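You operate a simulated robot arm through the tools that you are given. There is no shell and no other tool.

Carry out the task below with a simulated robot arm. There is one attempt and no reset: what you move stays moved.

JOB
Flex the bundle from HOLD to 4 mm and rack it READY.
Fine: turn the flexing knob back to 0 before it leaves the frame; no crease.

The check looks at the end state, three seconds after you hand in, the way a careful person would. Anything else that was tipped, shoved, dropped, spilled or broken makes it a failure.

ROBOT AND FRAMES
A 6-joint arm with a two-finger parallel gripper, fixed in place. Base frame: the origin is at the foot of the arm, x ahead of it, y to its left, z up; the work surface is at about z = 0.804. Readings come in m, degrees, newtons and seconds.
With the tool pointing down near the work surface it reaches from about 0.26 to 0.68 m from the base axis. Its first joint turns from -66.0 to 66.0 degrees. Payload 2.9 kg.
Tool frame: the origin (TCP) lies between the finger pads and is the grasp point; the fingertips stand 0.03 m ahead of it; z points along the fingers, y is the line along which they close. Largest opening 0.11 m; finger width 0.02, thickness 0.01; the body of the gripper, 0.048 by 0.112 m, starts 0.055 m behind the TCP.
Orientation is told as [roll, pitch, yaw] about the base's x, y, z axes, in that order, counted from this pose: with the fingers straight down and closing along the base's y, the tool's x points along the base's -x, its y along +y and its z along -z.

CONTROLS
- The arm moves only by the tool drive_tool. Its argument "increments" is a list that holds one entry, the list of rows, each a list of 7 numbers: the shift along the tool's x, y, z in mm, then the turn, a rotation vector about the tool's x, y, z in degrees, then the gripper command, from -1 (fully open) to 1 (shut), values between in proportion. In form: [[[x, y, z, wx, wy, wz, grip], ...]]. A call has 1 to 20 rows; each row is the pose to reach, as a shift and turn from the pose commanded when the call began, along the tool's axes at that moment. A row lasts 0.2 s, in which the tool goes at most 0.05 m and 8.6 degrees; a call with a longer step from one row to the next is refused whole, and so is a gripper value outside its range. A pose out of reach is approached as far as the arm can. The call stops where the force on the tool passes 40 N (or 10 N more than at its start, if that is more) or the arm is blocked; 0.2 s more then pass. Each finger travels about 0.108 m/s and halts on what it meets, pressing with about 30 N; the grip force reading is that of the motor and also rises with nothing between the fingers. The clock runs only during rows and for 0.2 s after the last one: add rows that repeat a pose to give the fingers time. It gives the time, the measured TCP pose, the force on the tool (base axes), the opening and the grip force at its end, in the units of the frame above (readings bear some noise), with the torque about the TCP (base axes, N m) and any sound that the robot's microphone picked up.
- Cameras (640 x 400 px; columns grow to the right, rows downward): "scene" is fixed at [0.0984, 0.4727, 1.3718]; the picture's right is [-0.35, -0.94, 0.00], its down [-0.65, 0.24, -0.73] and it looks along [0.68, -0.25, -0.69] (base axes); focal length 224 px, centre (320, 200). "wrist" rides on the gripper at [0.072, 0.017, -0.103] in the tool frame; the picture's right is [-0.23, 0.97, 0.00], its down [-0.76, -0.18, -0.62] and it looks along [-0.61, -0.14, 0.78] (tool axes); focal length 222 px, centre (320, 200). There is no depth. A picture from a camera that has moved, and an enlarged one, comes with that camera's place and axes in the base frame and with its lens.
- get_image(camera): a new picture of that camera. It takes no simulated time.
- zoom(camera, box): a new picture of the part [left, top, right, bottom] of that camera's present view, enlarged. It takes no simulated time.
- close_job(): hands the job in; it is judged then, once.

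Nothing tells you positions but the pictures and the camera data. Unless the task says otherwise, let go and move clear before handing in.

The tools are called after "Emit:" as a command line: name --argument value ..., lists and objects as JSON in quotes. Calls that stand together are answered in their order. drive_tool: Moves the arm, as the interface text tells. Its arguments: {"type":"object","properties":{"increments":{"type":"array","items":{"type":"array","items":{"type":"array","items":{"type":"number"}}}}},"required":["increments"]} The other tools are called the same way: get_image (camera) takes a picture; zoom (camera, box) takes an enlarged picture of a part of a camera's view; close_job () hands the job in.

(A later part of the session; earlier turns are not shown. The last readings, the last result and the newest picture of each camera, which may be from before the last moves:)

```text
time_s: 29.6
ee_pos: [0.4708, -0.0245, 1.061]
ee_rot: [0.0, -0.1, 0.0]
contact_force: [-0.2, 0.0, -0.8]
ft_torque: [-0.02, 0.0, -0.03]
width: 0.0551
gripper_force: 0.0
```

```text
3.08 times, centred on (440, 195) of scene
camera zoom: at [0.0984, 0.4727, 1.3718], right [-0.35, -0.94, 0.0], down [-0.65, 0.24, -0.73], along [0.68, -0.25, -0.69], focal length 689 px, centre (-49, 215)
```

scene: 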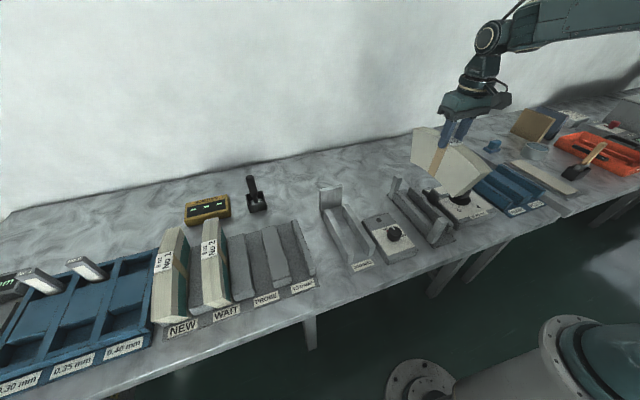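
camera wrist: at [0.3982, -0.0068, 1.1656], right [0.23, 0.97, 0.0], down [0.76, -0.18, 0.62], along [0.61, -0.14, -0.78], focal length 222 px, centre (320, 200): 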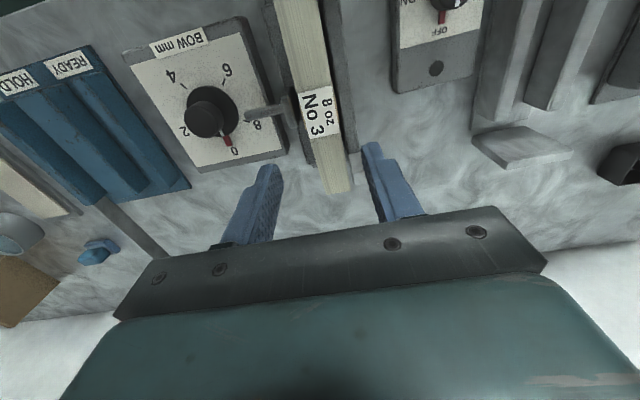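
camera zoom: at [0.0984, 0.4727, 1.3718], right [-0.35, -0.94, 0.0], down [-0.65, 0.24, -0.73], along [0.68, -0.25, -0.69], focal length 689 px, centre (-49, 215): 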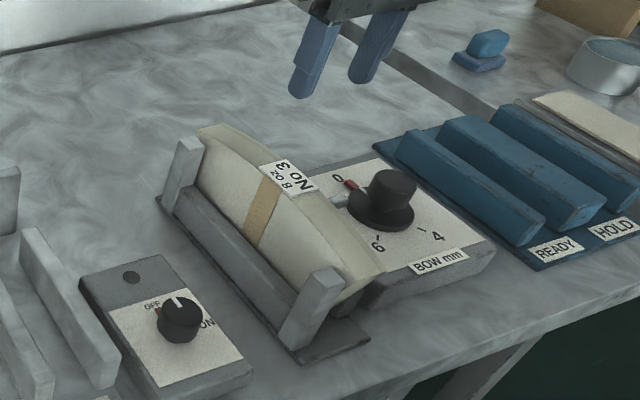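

The bundle stands in the frame between the posts and pusher. Next I move above the BOW knob and measure it.

Emit:
drive_tool --increments '[[[2, -30, 0, 0, 0, 0, -0.1], [4, -60, 0, 0, 0, 0, -0.1], [6, -90, 0, 0, 0, 0, -0.1], [8, -120, 0, 0, 0, 0, -0.1], [10, -146, 0, 0, 0, 0, -0.1], [10, -146, 0, 0, 0, 0, -0.1]]]'

Emit:
get_image --camera "wrist"

Emit:
zoom --camera "wrist" --box '[220, 0, 420, 180]'

Emit:
zoom --camera "scene" --box '[420, 160, 500, 230]'

```text
time_s: 31.0
ee_pos: [0.4607, -0.1695, 1.0615]
ee_rot: [0.0, -0.1, 0.0]
contact_force: [0.4, 0.5, 0.2]
ft_torque: [-0.03, 0.02, 0.0]
width: 0.0605
gripper_force: 0.1
```

```text
taken
camera wrist: at [0.388, -0.1527, 1.1654], right [0.23, 0.97, 0.0], down [0.76, -0.18, 0.62], along [0.61, -0.14, -0.78], focal length 222 px, centre (320, 200)
```

wrist: 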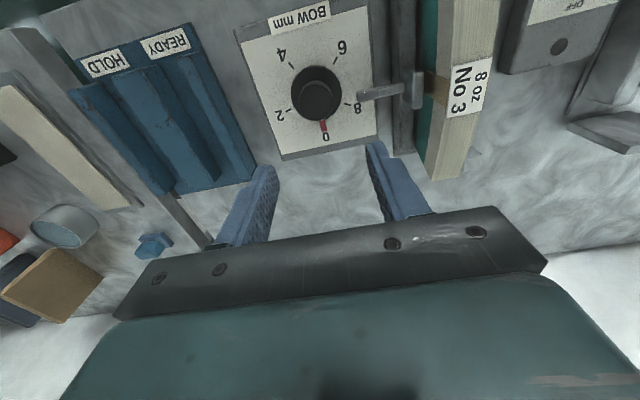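

```text
2.22 times, centred on (320, 90) of wrist
camera zoom: at [0.388, -0.1527, 1.1654], right [0.23, 0.97, 0.0], down [0.76, -0.18, 0.62], along [0.61, -0.14, -0.78], focal length 494 px, centre (320, 444)
```

zoom: 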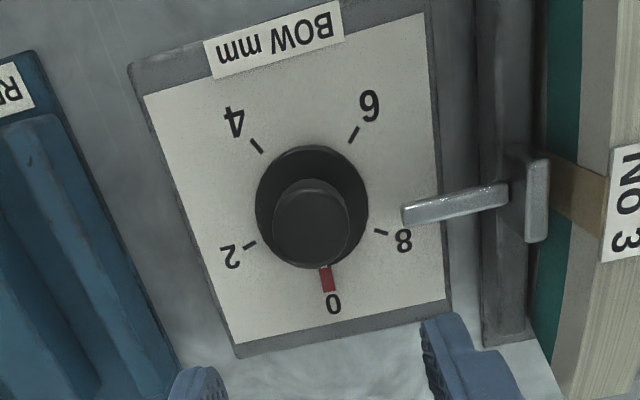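

```text
5.71 times, centred on (460, 195) of scene
camera zoom: at [0.0984, 0.4727, 1.3718], right [-0.35, -0.94, 0.0], down [-0.65, 0.24, -0.73], along [0.68, -0.25, -0.69], focal length 1279 px, centre (-480, 229)
```

zoom: 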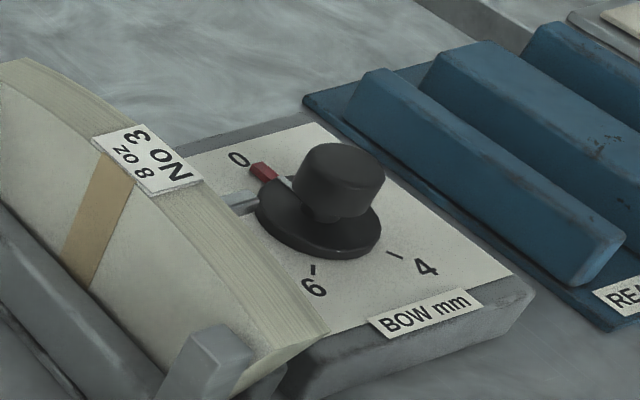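

Knob fitted from the dial ticks: axis about (0.463, -0.1755), pointer at 0 facing +x, 37.5° per mm clockwise seen from above, so 4 mm is 150°. I'll come down closer with the opening kept at 62 mm to refine its centre.

Emit:
drive_tool --increments '[[[-1, -3, 20, 0, 0, 0, -0.13], [-2, -6, 40, 0, 0, 0, -0.13], [-2, -6, 70, 0, 0, 0, -0.13], [-2, -6, 90, 0, 0, 0, -0.13], [-2, -6, 90, 0, 0, 0, -0.13]]]'

Emit:
get_image --camera "wrist"

Emit:
zoom --camera "wrist" --box '[200, 0, 440, 220]'

Emit:
zoom --camera "scene" --box '[420, 150, 500, 230]'

```text
time_s: 32.2
ee_pos: [0.4625, -0.1756, 0.9694]
ee_rot: [-0.1, -0.1, 0.0]
contact_force: [-0.2, -0.5, 1.1]
ft_torque: [0.01, -0.02, 0.0]
width: 0.0621
gripper_force: 0.0
```

```text
taken
camera wrist: at [0.3904, -0.1583, 1.0748], right [0.23, 0.97, 0.0], down [0.76, -0.18, 0.62], along [0.61, -0.14, -0.78], focal length 222 px, centre (320, 200)
```

wrist: 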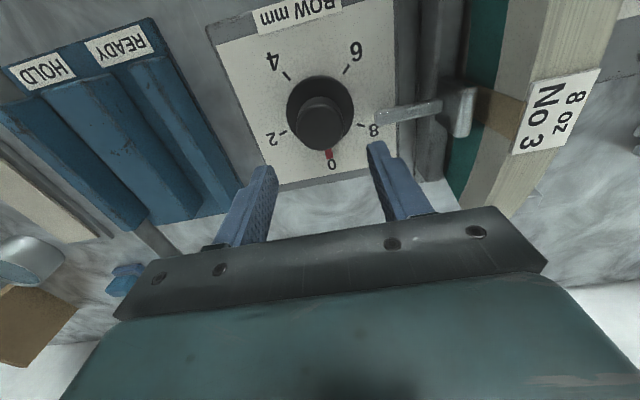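

```text
1.82 times, centred on (320, 110) of wrist
camera zoom: at [0.3904, -0.1583, 1.0748], right [0.23, 0.97, 0.0], down [0.76, -0.18, 0.62], along [0.61, -0.14, -0.78], focal length 404 px, centre (320, 364)
```

zoom: 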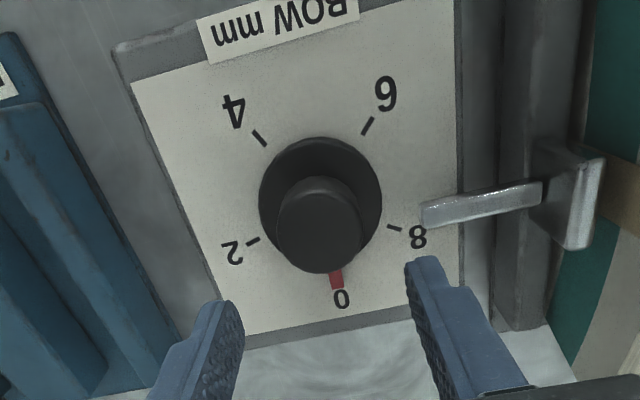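

```text
5.00 times, centred on (460, 190) of scene
camera zoom: at [0.0984, 0.4727, 1.3718], right [-0.35, -0.94, 0.0], down [-0.65, 0.24, -0.73], along [0.68, -0.25, -0.69], focal length 1119 px, centre (-380, 250)
```

zoom: 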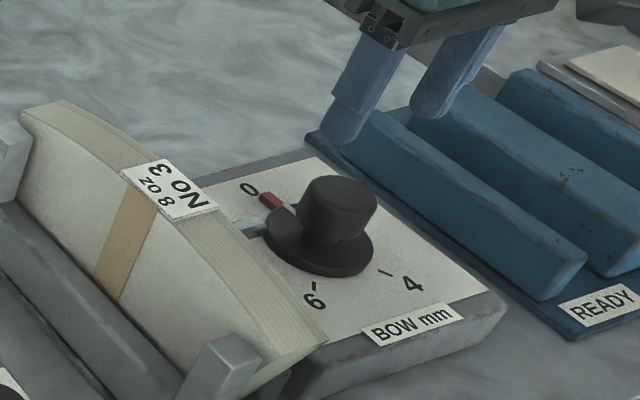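

The panel top is near z 0.842, so the knob axis is about (0.4607, -0.175) and the cap top about z 0.877, ~42 mm across. I'll pre-rotate the gripper +54° so the full 150° turn fits in one grip, then descend around the cap.

Emit:
drive_tool --increments '[[[2, 0, 0, 0, 0, -8, -0.13], [2, 0, 0, 0, 0, -16, -0.13], [2, 0, 0, 0, 0, -24, -0.13], [2, 0, 0, 0, 0, -32, -0.13], [2, 0, 0, 0, 0, -40, -0.13], [2, 0, 0, 0, 0, -48, -0.13], [2, 0, 0, 0, 0, -54, -0.13], [2, 0, 0, 0, 0, -54, -0.13]]]'

Emit:
get_image --camera "wrist"

Emit:
zoom --camera "scene" --box '[420, 110, 540, 230]'

```text
time_s: 34.0
ee_pos: [0.4606, -0.177, 0.971]
ee_rot: [0.1, 0.0, 54.1]
contact_force: [0.0, 0.1, -0.6]
ft_torque: [-0.01, 0.03, 0.01]
width: 0.0622
gripper_force: 0.0
```

```text
taken
camera wrist: at [0.4044, -0.2246, 1.0755], right [-0.66, 0.76, 0.0], down [0.59, 0.51, 0.62], along [0.47, 0.41, -0.78], focal length 222 px, centre (320, 200)
```

wrist: 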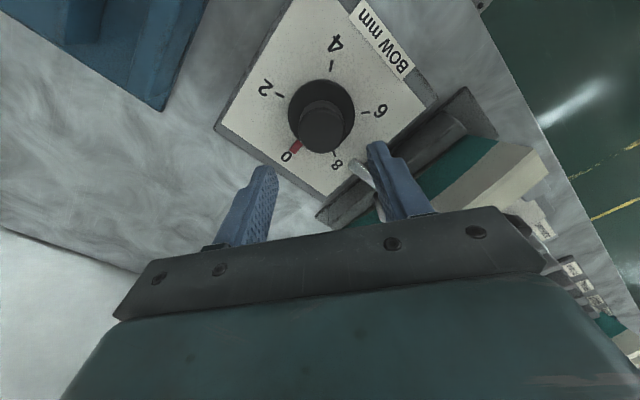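

```text
3.33 times, centred on (480, 170) of scene
camera zoom: at [0.0984, 0.4727, 1.3718], right [-0.35, -0.94, 0.0], down [-0.65, 0.24, -0.73], along [0.68, -0.25, -0.69], focal length 746 px, centre (-213, 300)
```

zoom: 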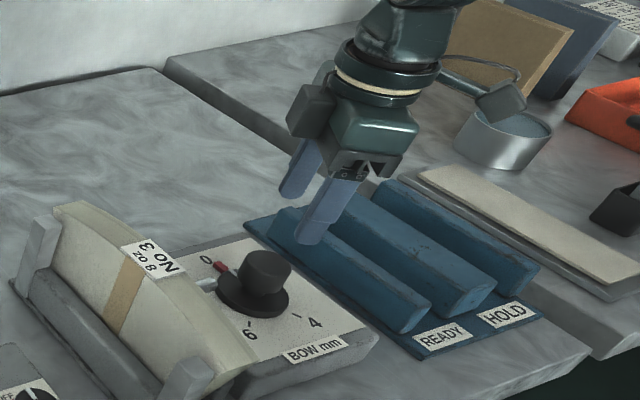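

The knob stays centred between the fingers within about 1–2 mm. Descending around the cap.

Emit:
drive_tool --increments '[[[-1.2, 0.9, 20, 0, 0, 0, -0.13], [-1.2, 0.9, 40, 0, 0, 0, -0.13], [-1.2, 0.9, 55, 0, 0, 0, -0.13], [-1.2, 0.9, 65, 0, 0, 0, -0.13], [-1.2, 0.9, 65, 0, 0, 0, -0.13]]]'

Emit:
zoom --camera "wrist" --box '[220, 60, 440, 240]'

Emit:
zoom --camera "scene" --box '[420, 140, 500, 220]'

```text
time_s: 35.2
ee_pos: [0.4609, -0.1745, 0.9058]
ee_rot: [-0.1, -0.1, 53.9]
contact_force: [0.9, 0.0, -0.1]
ft_torque: [-0.01, 0.03, 0.0]
width: 0.0622
gripper_force: 0.1
```

```text
2.22 times, centred on (330, 150) of wrist
camera zoom: at [0.4042, -0.2227, 1.0102], right [-0.65, 0.76, 0.0], down [0.59, 0.51, 0.62], along [0.47, 0.41, -0.78], focal length 494 px, centre (298, 311)
```

zoom: 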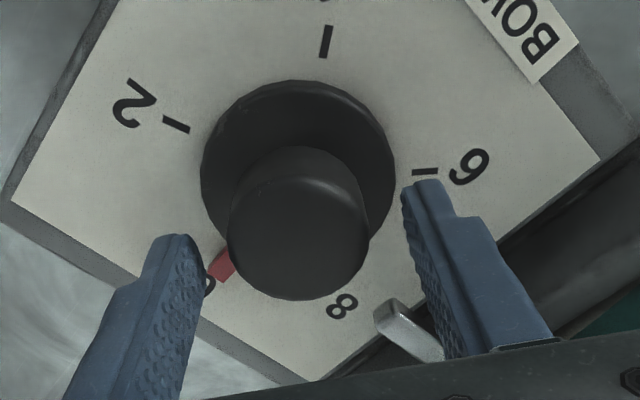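

```text
5.00 times, centred on (460, 180) of scene
camera zoom: at [0.0984, 0.4727, 1.3718], right [-0.35, -0.94, 0.0], down [-0.65, 0.24, -0.73], along [0.68, -0.25, -0.69], focal length 1119 px, centre (-380, 300)
```

zoom: 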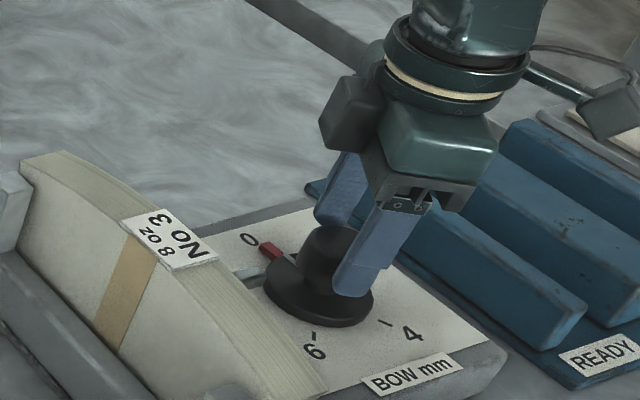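

Fingers are centred on the cap. Going down 20 mm more and closing.

Emit:
drive_tool --increments '[[[0, 0, 8, 0, 0, 0, -0.13], [0, 0, 15, 0, 0, 0, -0.13], [0, 0, 20, 0, 0, 0, -0.13], [0, 0, 20, 0, 0, 0, -0.13]]]'

Emit:
drive_tool --increments '[[[0, 0, 0, 0, 0, 0, 0.1], [0, 0, 0, 0, 0, 0, 0.3], [0, 0, 0, 0, 0, 0, 1], [0, 0, 0, 0, 0, 0, 1], [0, 0, 0, 0, 0, 0, 1]]]'

Emit:
zoom --camera "wrist" --box '[220, 60, 440, 240]'

Emit:
zoom --camera "scene" --box '[420, 140, 500, 220]'

```text
time_s: 36.2
ee_pos: [0.4612, -0.1748, 0.886]
ee_rot: [0.0, 0.0, 54.0]
contact_force: [0.0, 0.2, 0.5]
ft_torque: [0.02, 0.0, -0.03]
width: 0.0622
gripper_force: 0.0
```

```text
time_s: 37.4
ee_pos: [0.4609, -0.1748, 0.8848]
ee_rot: [0.0, -0.1, 54.0]
contact_force: [-1.9, 1.1, -1.8]
ft_torque: [0.02, 0.0, -0.02]
width: 0.0412
gripper_force: 45.0
```

```text
2.22 times, centred on (330, 150) of wrist
camera zoom: at [0.4041, -0.2227, 0.9904], right [-0.65, 0.76, 0.0], down [0.59, 0.51, 0.62], along [0.47, 0.41, -0.78], focal length 494 px, centre (298, 311)
```

zoom: 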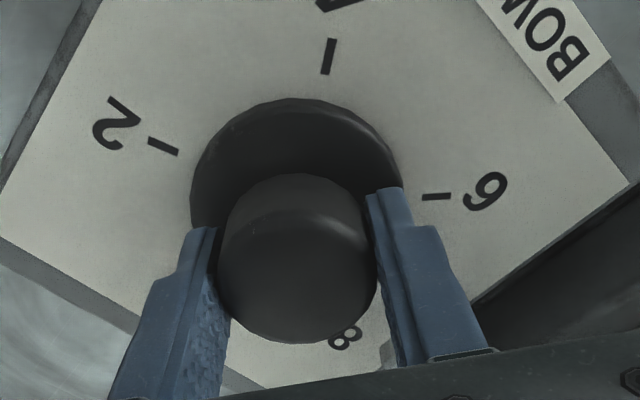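

```text
5.00 times, centred on (460, 180) of scene
camera zoom: at [0.0983, 0.4727, 1.3718], right [-0.35, -0.94, 0.0], down [-0.65, 0.24, -0.73], along [0.68, -0.25, -0.69], focal length 1119 px, centre (-380, 300)
```

zoom: 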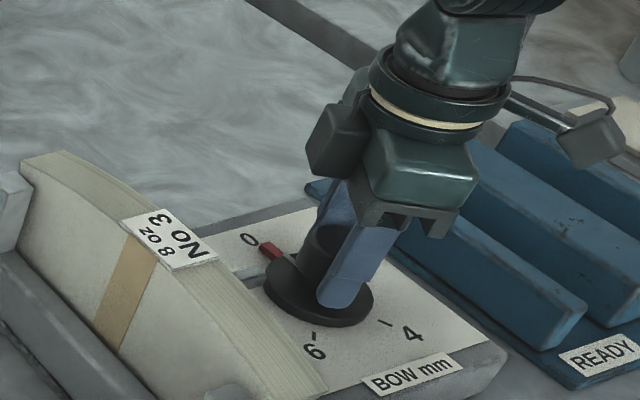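

Knob cap gripped (41 mm) with negligible side force. Turning clockwise a first 37.5° (1 mm) and checking pusher and pointer.

Emit:
drive_tool --increments '[[[0, 0, 0, 0, 0, 4, 1], [0, 0, 0, 0, 0, 8, 1], [0, 0, 0, 0, 0, 12, 1], [0, 0, 0, 0, 0, 16, 1], [0, 0, 0, 0, 0, 20, 1], [0, 0, 0, 0, 0, 24, 1], [0, 0, 0, 0, 0, 28, 1], [0, 0, 0, 0, 0, 32, 1], [0, 0, 0, 0, 0, 35, 1], [0, 0, 0, 0, 0, 37.5, 1], [0, 0, 0, 0, 0, 37.5, 1]]]'

Emit:
get_image --camera "wrist"

Emit:
zoom --camera "scene" --box '[380, 140, 500, 260]'

```text
time_s: 39.8
ee_pos: [0.4601, -0.1743, 0.8852]
ee_rot: [0.0, 0.0, 16.4]
contact_force: [-0.7, -1.7, -4.5]
ft_torque: [-0.04, 0.25, 0.02]
width: 0.0415
gripper_force: 45.1
```

```text
taken
camera wrist: at [0.3863, -0.1785, 0.9904], right [-0.06, 1.0, 0.0], down [0.78, 0.04, 0.62], along [0.62, 0.04, -0.78], focal length 222 px, centre (320, 200)
```

wrist: 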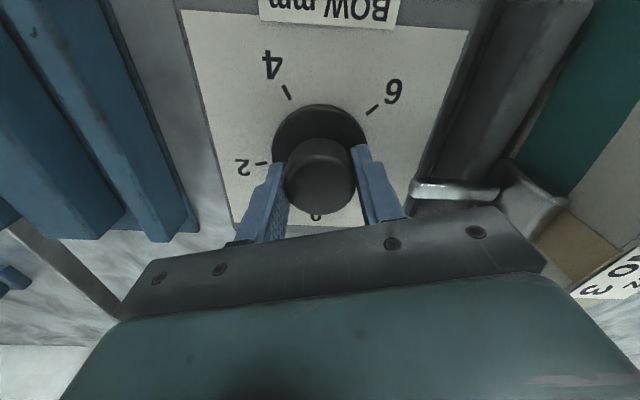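

```text
3.33 times, centred on (440, 200) of scene
camera zoom: at [0.0984, 0.4726, 1.3718], right [-0.35, -0.94, 0.0], down [-0.65, 0.24, -0.73], along [0.68, -0.25, -0.69], focal length 746 px, centre (-80, 200)
```

zoom: 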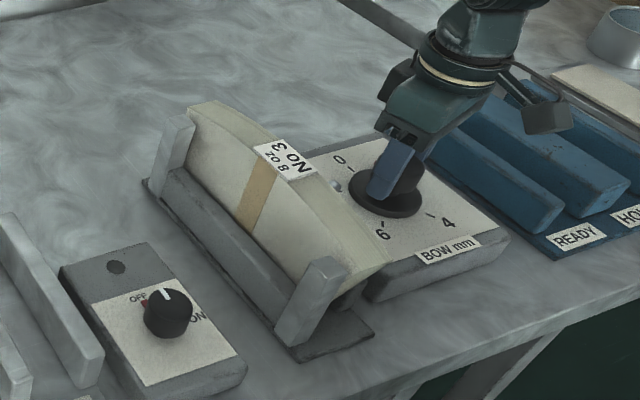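

Emit:
zoom --camera "wrist" --box '[400, 140, 640, 310]'

Emit:
zoom --camera "wrist" --box '[220, 80, 420, 240]'

Emit:
zoom --camera "scene" --box '[390, 150, 460, 250]'

Emit:
zoom --camera "scene" --box '[435, 165, 495, 225]'

```text
2.35 times, centred on (520, 225) of wrist
camera zoom: at [0.3863, -0.1785, 0.9904], right [-0.06, 1.0, 0.0], down [0.78, 0.04, 0.62], along [0.62, 0.04, -0.78], focal length 523 px, centre (-151, 141)
```

zoom: 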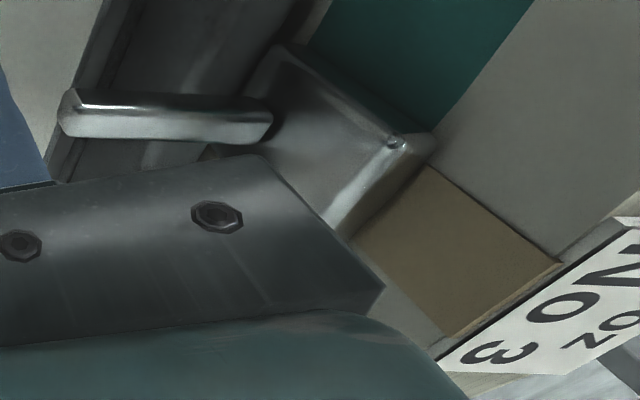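

```text
2.50 times, centred on (320, 160) of wrist
camera zoom: at [0.3863, -0.1785, 0.9904], right [-0.06, 1.0, 0.0], down [0.78, 0.04, 0.62], along [0.62, 0.04, -0.78], focal length 555 px, centre (320, 300)
```

zoom: 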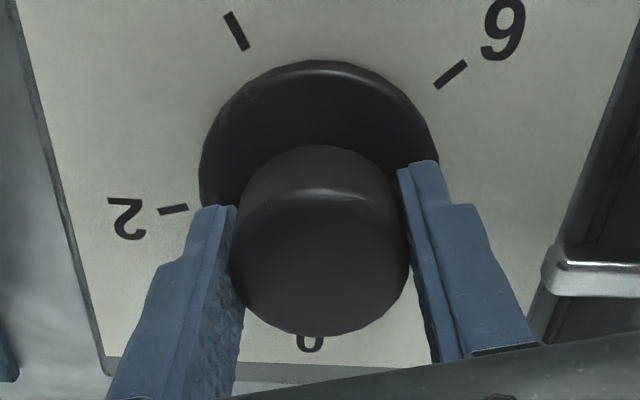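

```text
4.00 times, centred on (425, 200) of scene
camera zoom: at [0.0984, 0.4726, 1.3718], right [-0.35, -0.94, 0.0], down [-0.65, 0.24, -0.73], along [0.68, -0.25, -0.69], focal length 896 px, centre (-100, 200)
```

zoom: 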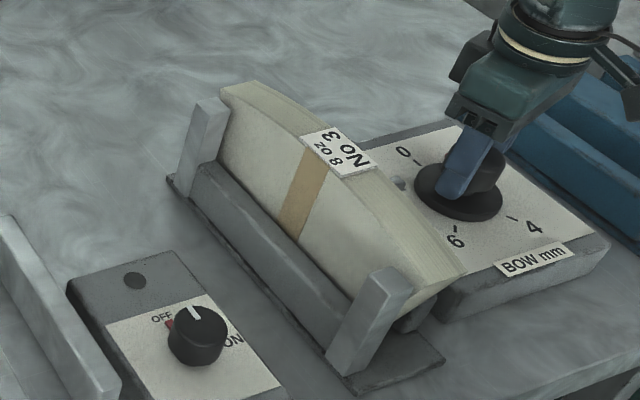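

```text
6.67 times, centred on (465, 195) of scene
camera zoom: at [0.0984, 0.4726, 1.3718], right [-0.35, -0.94, 0.0], down [-0.65, 0.24, -0.73], along [0.68, -0.25, -0.69], focal length 1493 px, centre (-647, 233)
```

zoom: 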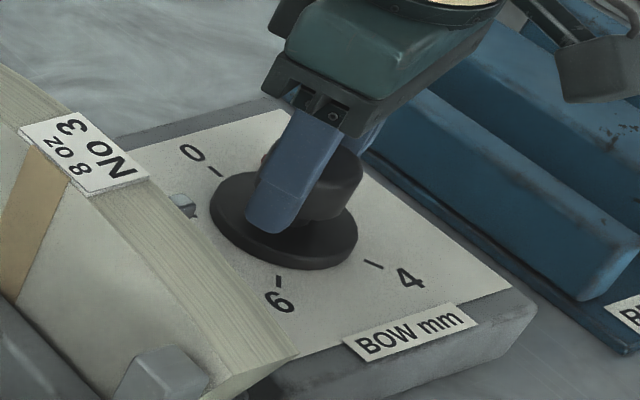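

Pointer has left 0 and the pusher rod has advanced about 10 mm to the bundle's face. I'll continue in small steps, watching the bundle.

Emit:
drive_tool --increments '[[[0, 0, 0, 0, 0, 4, 1], [0, 0, 0, 0, 0, 8, 1], [0, 0, 0, 0, 0, 12, 1], [0, 0, 0, 0, 0, 16, 1], [0, 0, 0, 0, 0, 19, 1], [0, 0, 0, 0, 0, 19, 1]]]'

Emit:
get_image --camera "wrist"

Emit:
zoom --camera "scene" --box '[390, 150, 460, 250]'

Emit:
zoom --camera "scene" --box '[435, 165, 495, 225]'

```text
time_s: 41.2
ee_pos: [0.4606, -0.1749, 0.8862]
ee_rot: [0.0, -0.1, -2.7]
contact_force: [1.3, -3.4, -9.1]
ft_torque: [-0.12, -0.07, -0.03]
width: 0.0415
gripper_force: 44.7
```

```text
taken
camera wrist: at [0.3889, -0.1544, 0.9904], right [0.27, 0.96, 0.0], down [0.75, -0.21, 0.62], along [0.6, -0.17, -0.78], focal length 222 px, centre (320, 200)
```

wrist: 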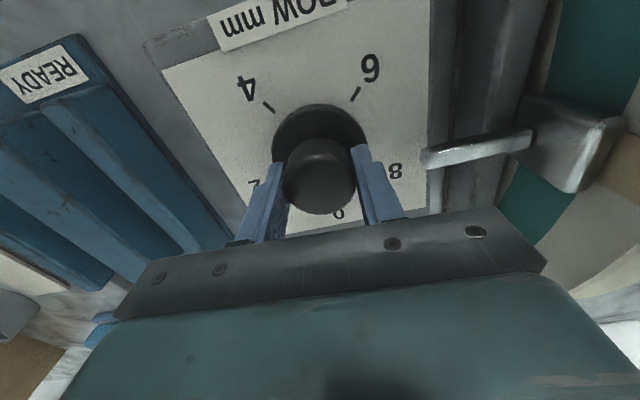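

```text
4.00 times, centred on (425, 200) of scene
camera zoom: at [0.0985, 0.4725, 1.3718], right [-0.35, -0.94, 0.0], down [-0.65, 0.24, -0.73], along [0.68, -0.25, -0.69], focal length 896 px, centre (-100, 200)
```

zoom: 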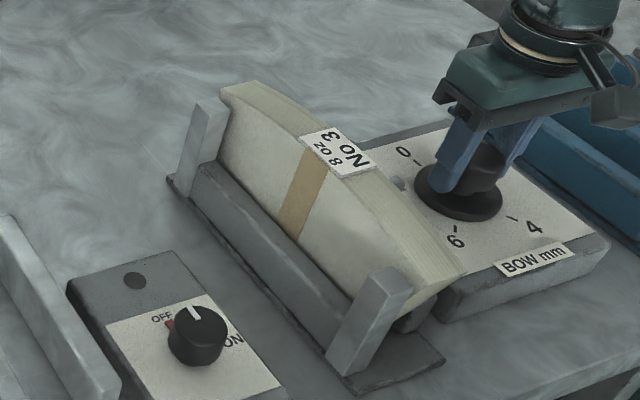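

```text
6.67 times, centred on (465, 195) of scene
camera zoom: at [0.0985, 0.4725, 1.3718], right [-0.35, -0.94, 0.0], down [-0.65, 0.24, -0.73], along [0.68, -0.25, -0.69], focal length 1493 px, centre (-647, 233)
```

zoom: 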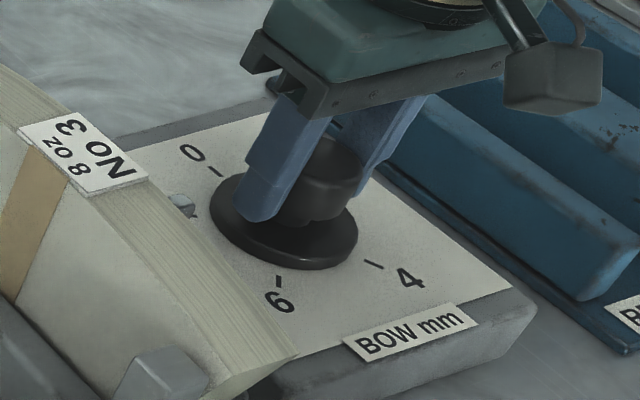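

Emit:
zoom --camera "wrist" --box '[400, 60, 640, 240]'

Emit:
zoom --camera "wrist" --box '[220, 80, 420, 240]'

```text
2.22 times, centred on (520, 150) of wrist
camera zoom: at [0.3889, -0.1544, 0.9904], right [0.27, 0.96, 0.0], down [0.75, -0.21, 0.62], along [0.6, -0.17, -0.78], focal length 494 px, centre (-124, 311)
```

zoom: 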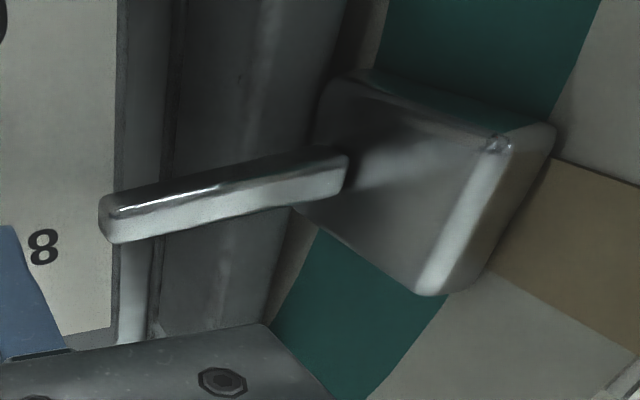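

```text
2.50 times, centred on (320, 160) of wrist
camera zoom: at [0.3889, -0.1544, 0.9904], right [0.27, 0.96, 0.0], down [0.75, -0.21, 0.62], along [0.6, -0.17, -0.78], focal length 555 px, centre (320, 300)
```

zoom: 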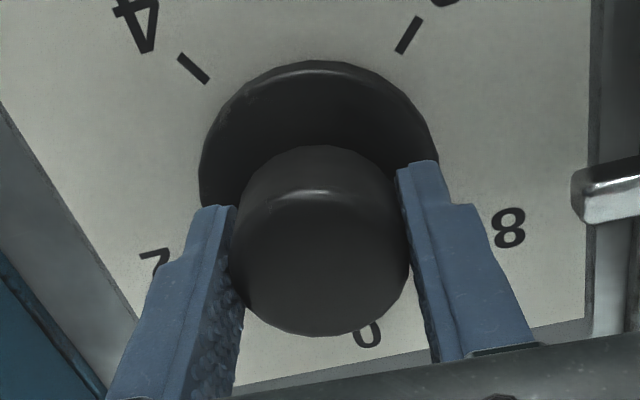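

The pusher plate has now closed onto the bundle's face. Continuing to the 2 mm mark.

Emit:
drive_tool --increments '[[[0, 0, 0, 0, 0, 4, 1], [0, 0, 0, 0, 0, 8, 1], [0, 0, 0, 0, 0, 12, 1], [0, 0, 0, 0, 0, 16, 1], [0, 0, 0, 0, 0, 18.5, 1], [0, 0, 0, 0, 0, 18.5, 1]]]'

Emit:
get_image --camera "wrist"

Emit:
zoom --camera "scene" --box '[390, 150, 460, 250]'

Emit:
zoom --camera "scene" --box '[435, 165, 495, 225]'

```text
time_s: 42.6
ee_pos: [0.4617, -0.1757, 0.8852]
ee_rot: [0.0, 0.0, -21.0]
contact_force: [3.1, -6.0, -11.5]
ft_torque: [-0.13, -0.09, 0.04]
width: 0.0411
gripper_force: 45.0
```

```text
taken
camera wrist: at [0.3991, -0.1329, 0.9905], right [0.56, 0.83, 0.0], down [0.65, -0.44, 0.62], along [0.51, -0.35, -0.78], focal length 222 px, centre (320, 200)
```

wrist: 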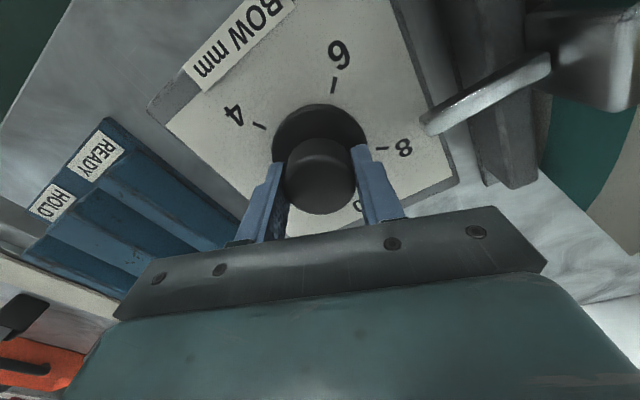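

```text
4.00 times, centred on (425, 200) of scene
camera zoom: at [0.0986, 0.4725, 1.3718], right [-0.35, -0.94, 0.0], down [-0.65, 0.24, -0.73], along [0.68, -0.25, -0.69], focal length 896 px, centre (-100, 200)
```

zoom: 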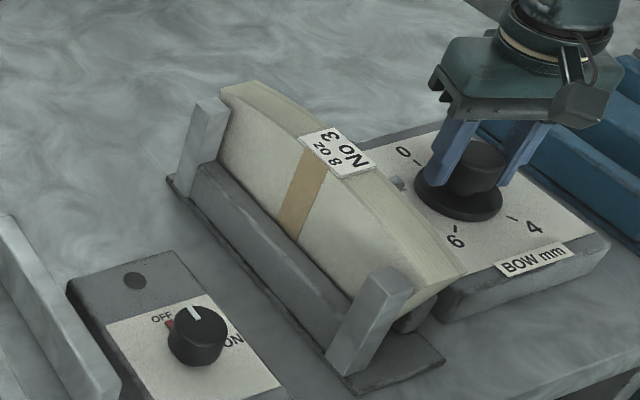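

```text
6.67 times, centred on (465, 195) of scene
camera zoom: at [0.0986, 0.4725, 1.3718], right [-0.35, -0.94, 0.0], down [-0.65, 0.24, -0.73], along [0.68, -0.25, -0.69], focal length 1493 px, centre (-647, 233)
```

zoom: 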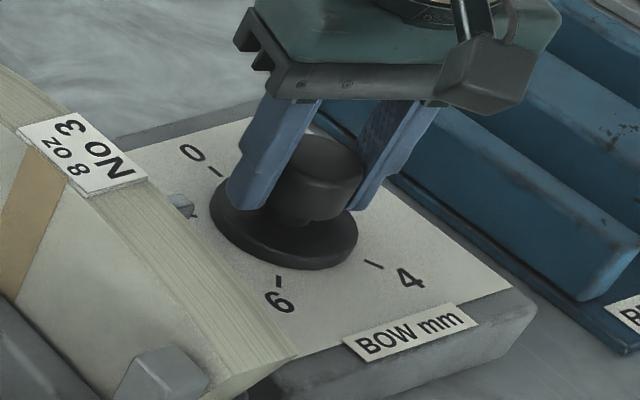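

At about 2 mm; the bundle is held against the posts and nothing is slipping. I'll continue to 3 mm with a tiny pose correction to relax the side load.

Emit:
drive_tool --increments '[[[-0.3, -0.3, 0.4, 0, 0, 4, 1], [-0.3, -0.3, 0.6, 0, 0, 8, 1], [-0.3, -0.3, 0.6, 0, 0, 12, 1], [-0.3, -0.3, 0.6, 0, 0, 16, 1], [-0.3, -0.3, 0.6, 0, 0, 20, 1], [-0.3, -0.3, 0.6, 0, 0, 24, 1], [-0.3, -0.3, 0.6, 0, 0, 28, 1], [-0.3, -0.3, 0.6, 0, 0, 32, 1], [-0.3, -0.3, 0.6, 0, 0, 35, 1], [-0.3, -0.3, 0.6, 0, 0, 37.5, 1], [-0.3, -0.3, 0.6, 0, 0, 37.5, 1]]]'

Emit:
get_image --camera "wrist"

Emit:
zoom --camera "scene" --box '[390, 150, 460, 250]'

Emit:
zoom --camera "scene" --box '[435, 165, 495, 225]'

```text
time_s: 45.0
ee_pos: [0.461, -0.1761, 0.8868]
ee_rot: [0.1, 0.1, -58.6]
contact_force: [-9.2, -5.2, 9.1]
ft_torque: [-0.16, 0.12, 0.03]
width: 0.0416
gripper_force: 45.3
```

```text
taken
camera wrist: at [0.4369, -0.1043, 0.9904], right [0.95, 0.31, 0.0], down [0.24, -0.74, 0.62], along [0.2, -0.59, -0.78], focal length 222 px, centre (320, 200)
```

wrist: 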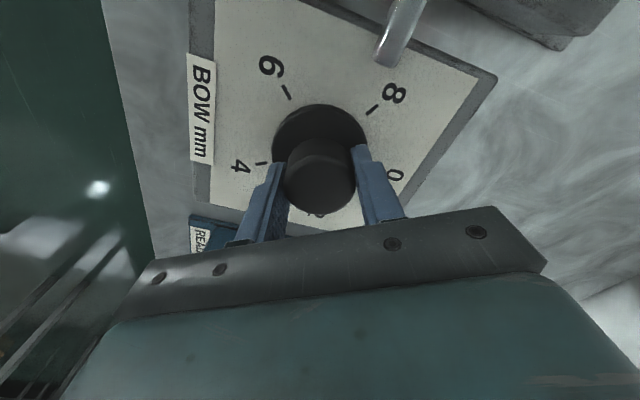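

```text
4.00 times, centred on (425, 200) of scene
camera zoom: at [0.098, 0.4726, 1.3718], right [-0.35, -0.94, 0.0], down [-0.65, 0.24, -0.73], along [0.68, -0.25, -0.69], focal length 896 px, centre (-100, 200)
```

zoom: 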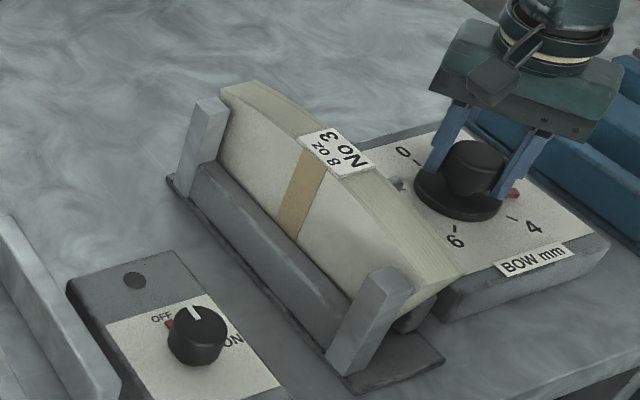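

```text
6.67 times, centred on (465, 195) of scene
camera zoom: at [0.098, 0.4726, 1.3718], right [-0.35, -0.94, 0.0], down [-0.65, 0.24, -0.73], along [0.68, -0.25, -0.69], focal length 1493 px, centre (-647, 233)
```

zoom: 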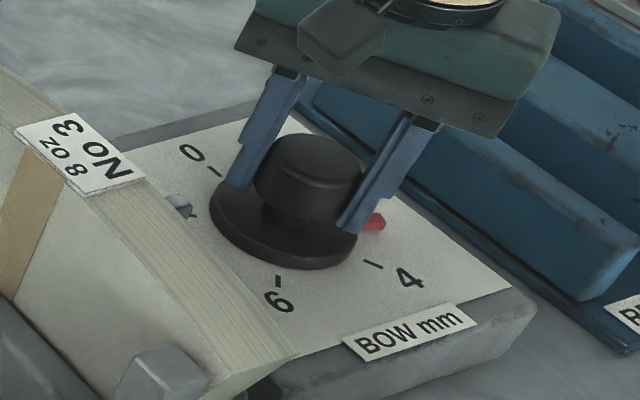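

The red pointer reads 3 (computed -113° vs -112.5° ideal), so there is no slip. Turning the last 37.5° to 4 mm.

Emit:
drive_tool --increments '[[[0, -0.3, -0.2, 0, 0, 4, 1], [0, -0.3, -0.2, 0, 0, 8, 1], [0, -0.3, -0.2, 0, 0, 12, 1], [0, -0.3, -0.2, 0, 0, 16, 1], [0, -0.3, -0.2, 0, 0, 20, 1], [0, -0.3, -0.2, 0, 0, 24, 1], [0, -0.3, -0.2, 0, 0, 28, 1], [0, -0.3, -0.2, 0, 0, 32, 1], [0, -0.3, -0.2, 0, 0, 35, 1], [0, -0.3, -0.2, 0, 0, 36.5, 1], [0, -0.3, -0.2, 0, 0, 37.5, 1], [0, -0.3, -0.2, 0, 0, 37.5, 1]]]'

Emit:
get_image --camera "wrist"

Emit:
zoom --camera "scene" --box '[390, 150, 460, 250]'

Emit:
zoom --camera "scene" --box '[435, 165, 495, 225]'

```text
time_s: 47.6
ee_pos: [0.4594, -0.1749, 0.8855]
ee_rot: [0.0, -0.1, -96.1]
contact_force: [-9.5, -7.4, 11.4]
ft_torque: [-0.12, 0.33, -0.05]
width: 0.0412
gripper_force: 45.0
```

```text
taken
camera wrist: at [0.4843, -0.1048, 0.9903], right [0.94, -0.33, 0.0], down [-0.26, -0.74, 0.62], along [-0.2, -0.59, -0.78], focal length 222 px, centre (320, 200)
```

wrist: 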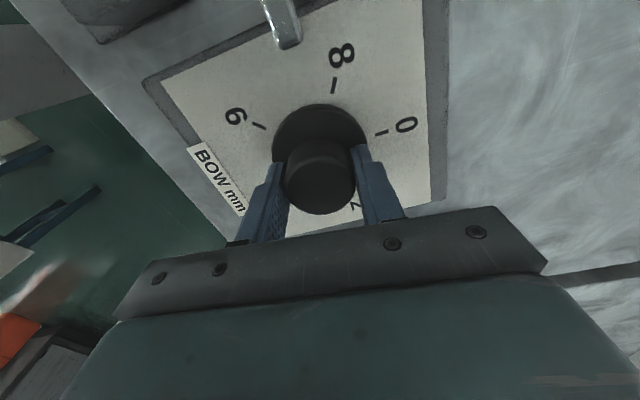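

```text
4.00 times, centred on (425, 200) of scene
camera zoom: at [0.098, 0.4726, 1.3718], right [-0.35, -0.94, 0.0], down [-0.65, 0.24, -0.73], along [0.68, -0.25, -0.69], focal length 896 px, centre (-100, 200)
```

zoom: 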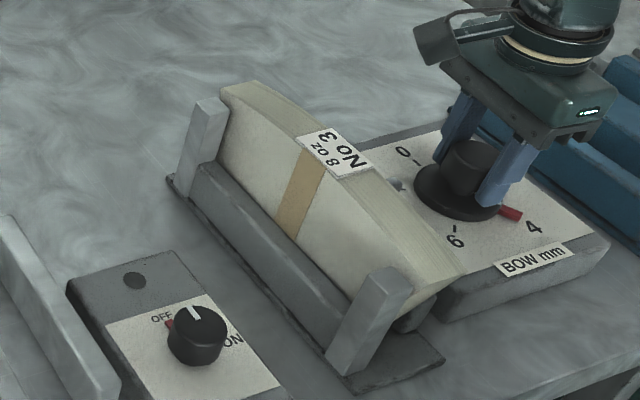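

```text
6.67 times, centred on (465, 195) of scene
camera zoom: at [0.098, 0.4726, 1.3718], right [-0.35, -0.94, 0.0], down [-0.65, 0.24, -0.73], along [0.68, -0.25, -0.69], focal length 1493 px, centre (-647, 233)
```

zoom: 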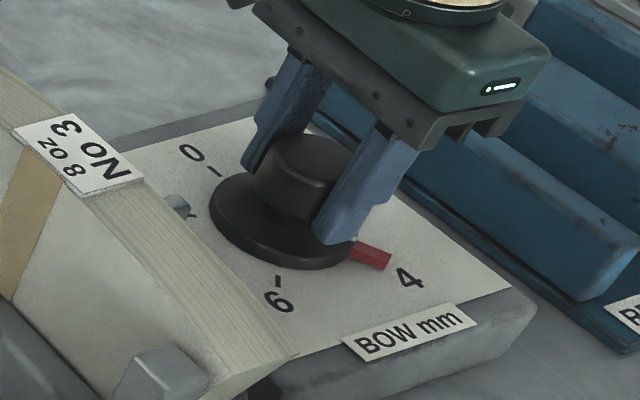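

The pointer now lies on the 4 tick (150° turned, no slip) and the bundle shows a slight bow. I'll dwell briefly, then turn the knob back toward 0.

Emit:
drive_tool --increments '[[[0, 0, -0.2, 0, 0, 0, 1], [0, 0, -0.2, 0, 0, 0, 1], [0, 0, -0.2, 0, 0, 0, 1], [0, 0, -0.2, 0, 0, -4, 1], [0, 0, -0.2, 0, 0, -8, 1], [0, 0, -0.2, 0, 0, -12, 1], [0, 0, -0.2, 0, 0, -16, 1], [0, 0, -0.2, 0, 0, -20, 1], [0, 0, -0.2, 0, 0, -24, 1], [0, 0, -0.2, 0, 0, -28, 1], [0, 0, -0.2, 0, 0, -32, 1], [0, 0, -0.2, 0, 0, -36, 1], [0, 0, -0.2, 0, 0, -40, 1], [0, 0, -0.2, 0, 0, -44, 1], [0, 0, -0.2, 0, 0, -48, 1], [0, 0, -0.2, 0, 0, -52, 1], [0, 0, -0.2, 0, 0, -56, 1], [0, 0, -0.2, 0, 0, -60, 1], [0, 0, -0.2, 0, 0, -64, 1], [0, 0, -0.2, 0, 0, -68, 1]]]'

Emit:
zoom --camera "scene" --box '[390, 150, 460, 250]'

Emit:
zoom --camera "scene" --box '[435, 165, 495, 225]'

```text
time_s: 51.8
ee_pos: [0.4613, -0.1753, 0.8861]
ee_rot: [0.0, 0.0, -27.9]
contact_force: [-5.3, -2.1, 0.5]
ft_torque: [-0.08, -0.14, 0.02]
width: 0.0413
gripper_force: 44.8
```

```text
4.00 times, centred on (425, 200) of scene
camera zoom: at [0.0982, 0.4726, 1.3718], right [-0.35, -0.94, 0.0], down [-0.65, 0.24, -0.73], along [0.68, -0.25, -0.69], focal length 896 px, centre (-100, 200)
```

zoom: 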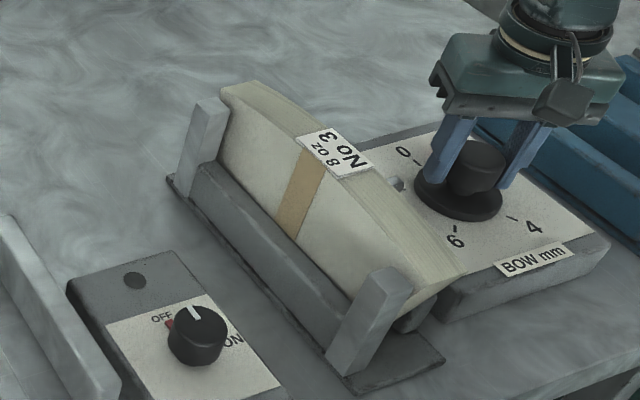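

```text
6.67 times, centred on (465, 195) of scene
camera zoom: at [0.0982, 0.4726, 1.3718], right [-0.35, -0.94, 0.0], down [-0.65, 0.24, -0.73], along [0.68, -0.25, -0.69], focal length 1493 px, centre (-647, 233)
```

zoom: 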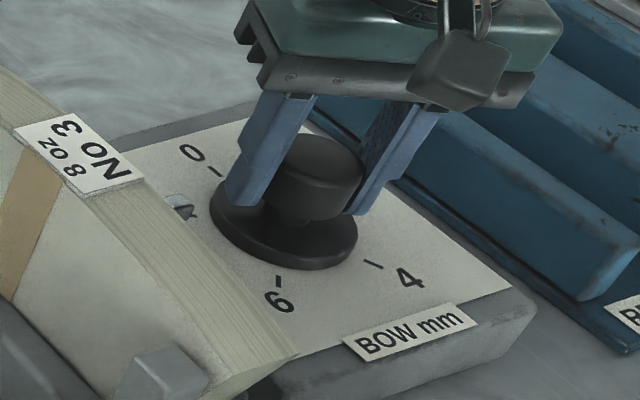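

Turning smoothly back with no slip. Finishing the return to 0.

Emit:
drive_tool --increments '[[[0, 0, 0, 0, 0, -4.5, 1], [0, 0, 0, 0, 0, -9, 1], [0, 0, 0, 0, 0, -13.5, 1], [0, 0, 0, 0, 0, -18, 1], [0, 0, 0, 0, 0, -22.5, 1], [0, 0, 0, 0, 0, -27, 1], [0, 0, 0, 0, 0, -31.5, 1], [0, 0, 0, 0, 0, -36, 1], [0, 0, 0, 0, 0, -40.5, 1], [0, 0, 0, 0, 0, -45, 1], [0, 0, 0, 0, 0, -49.5, 1], [0, 0, 0, 0, 0, -54, 1], [0, 0, 0, 0, 0, -58.5, 1], [0, 0, 0, 0, 0, -63, 1], [0, 0, 0, 0, 0, -67.5, 1], [0, 0, 0, 0, 0, -72, 1], [0, 0, 0, 0, 0, -76, 1], [0, 0, 0, 0, 0, -79, 1], [0, 0, 0, 0, 0, -82, 1], [0, 0, 0, 0, 0, -82, 1]]]'

Emit:
zoom --camera "scene" --box '[390, 150, 460, 250]'

Emit:
zoom --camera "scene" --box '[435, 165, 495, 225]'

Emit:
get_image --camera "wrist"

```text
time_s: 56.0
ee_pos: [0.4601, -0.1758, 0.8858]
ee_rot: [0.0, 0.0, 54.1]
contact_force: [-2.0, 17.6, -1.0]
ft_torque: [0.27, 0.2, -0.16]
width: 0.0413
gripper_force: 44.9
```

```text
4.00 times, centred on (425, 200) of scene
camera zoom: at [0.0983, 0.4731, 1.3716], right [-0.35, -0.94, 0.0], down [-0.65, 0.24, -0.73], along [0.68, -0.25, -0.69], focal length 896 px, centre (-100, 200)
```

zoom: 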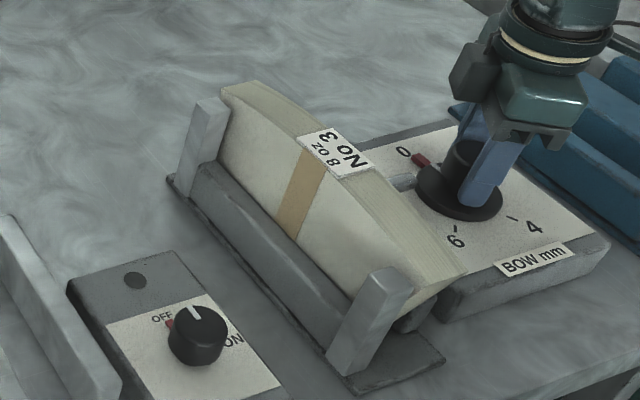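

```text
6.67 times, centred on (465, 195) of scene
camera zoom: at [0.0983, 0.4731, 1.3716], right [-0.35, -0.94, 0.0], down [-0.65, 0.24, -0.73], along [0.68, -0.25, -0.69], focal length 1493 px, centre (-647, 233)
```

zoom: 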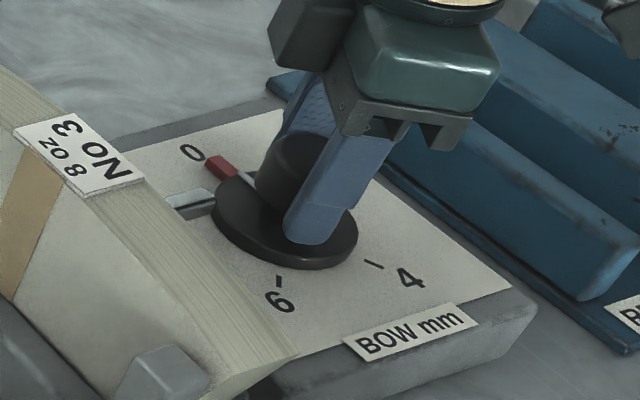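

```text
taken
camera wrist: at [0.4042, -0.2231, 0.9903], right [-0.66, 0.75, 0.0], down [0.59, 0.51, 0.62], along [0.47, 0.41, -0.78], focal length 222 px, centre (320, 200)
```

wrist: 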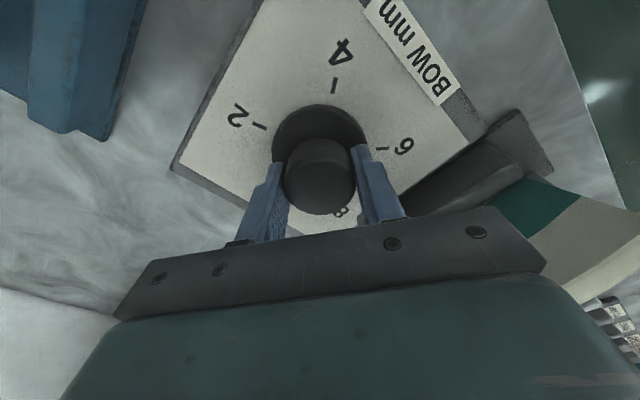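

Knob is back at 0 and the pusher has retracted. I'll relax the side load slightly and release the knob, then rise.

Emit:
drive_tool --increments '[[[-0.3, 0.2, 0, 0, 0, 0, 1], [-0.3, 0.2, 0, 0, 0, 0, 1], [-0.3, 0.2, 0, 0, 0, 0, 0.15], [-0.3, 0.2, 0, 0, 0, 0, -0.13], [-0.3, 0.2, 0, 0, 0, 0, -0.13]]]'

Emit:
drive_tool --increments '[[[0, 0, -10, 0, 0, 0, -0.13], [0, 0, -25, 0, 0, 0, -0.13], [0, 0, -50, 0, 0, 0, -0.13], [0, 0, -80, 0, 0, 0, -0.13], [0, 0, -110, 0, 0, 0, -0.13], [0, 0, -140, 0, 0, 0, -0.13], [0, 0, -175, 0, 0, 0, -0.13], [0, 0, -175, 0, 0, 8, -0.13], [0, 0, -175, 0, 0, 16, -0.13], [0, 0, -175, 0, 0, 24, -0.13], [0, 0, -175, 0, 0, 32, -0.13], [0, 0, -175, 0, 0, 40, -0.13], [0, 0, -175, 0, 0, 48, -0.13], [0, 0, -175, 0, 0, 54, -0.13], [0, 0, -175, 0, 0, 54, -0.13]]]'

Emit:
get_image --camera "wrist"

Emit:
zoom --camera "wrist" --box '[220, 0, 500, 200]'

Emit:
zoom --camera "scene" --box '[390, 140, 500, 250]'

```text
time_s: 57.2
ee_pos: [0.4617, -0.1748, 0.8864]
ee_rot: [0.0, -0.1, 54.0]
contact_force: [-0.9, 0.3, 1.0]
ft_torque: [0.02, -0.04, -0.02]
width: 0.0621
gripper_force: 0.1
```

```text
time_s: 60.4
ee_pos: [0.4604, -0.1748, 1.0605]
ee_rot: [0.0, 0.0, -0.1]
contact_force: [0.2, 0.9, -0.5]
ft_torque: [0.04, 0.03, 0.0]
width: 0.0623
gripper_force: 0.1
```

```text
taken
camera wrist: at [0.3878, -0.1573, 1.1653], right [0.23, 0.97, 0.0], down [0.76, -0.18, 0.62], along [0.61, -0.14, -0.78], focal length 222 px, centre (320, 200)
```

wrist: 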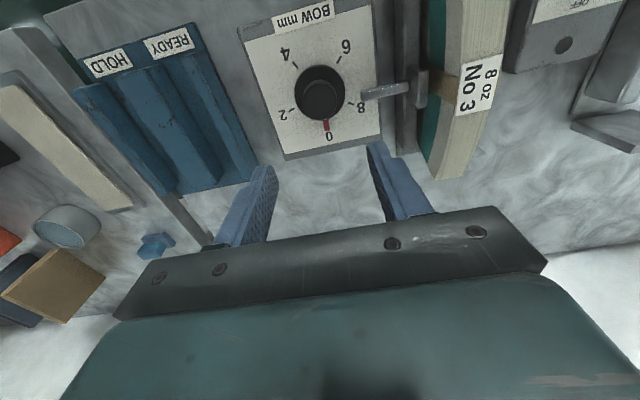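

```text
2.00 times, centred on (360, 100) of wrist
camera zoom: at [0.3878, -0.1573, 1.1653], right [0.23, 0.97, 0.0], down [0.76, -0.18, 0.62], along [0.61, -0.14, -0.78], focal length 444 px, centre (240, 400)
```

zoom: 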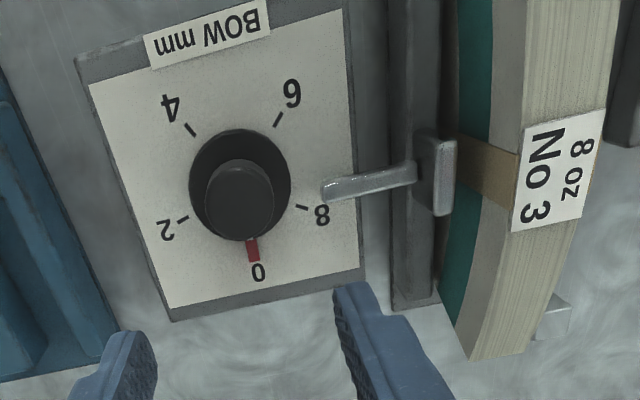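

```text
3.64 times, centred on (445, 195) of scene
camera zoom: at [0.0984, 0.4727, 1.3718], right [-0.35, -0.94, 0.0], down [-0.65, 0.24, -0.73], along [0.68, -0.25, -0.69], focal length 814 px, centre (-134, 218)
```

zoom: 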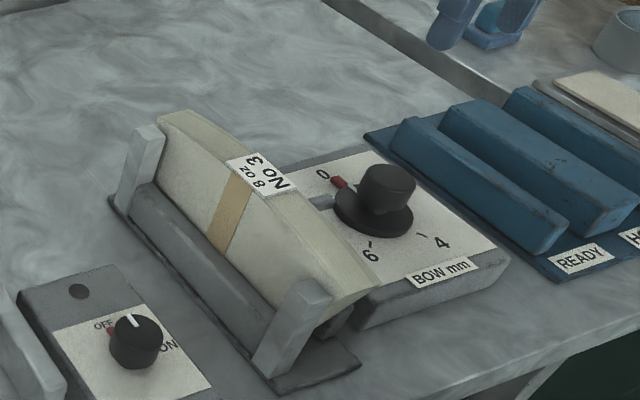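

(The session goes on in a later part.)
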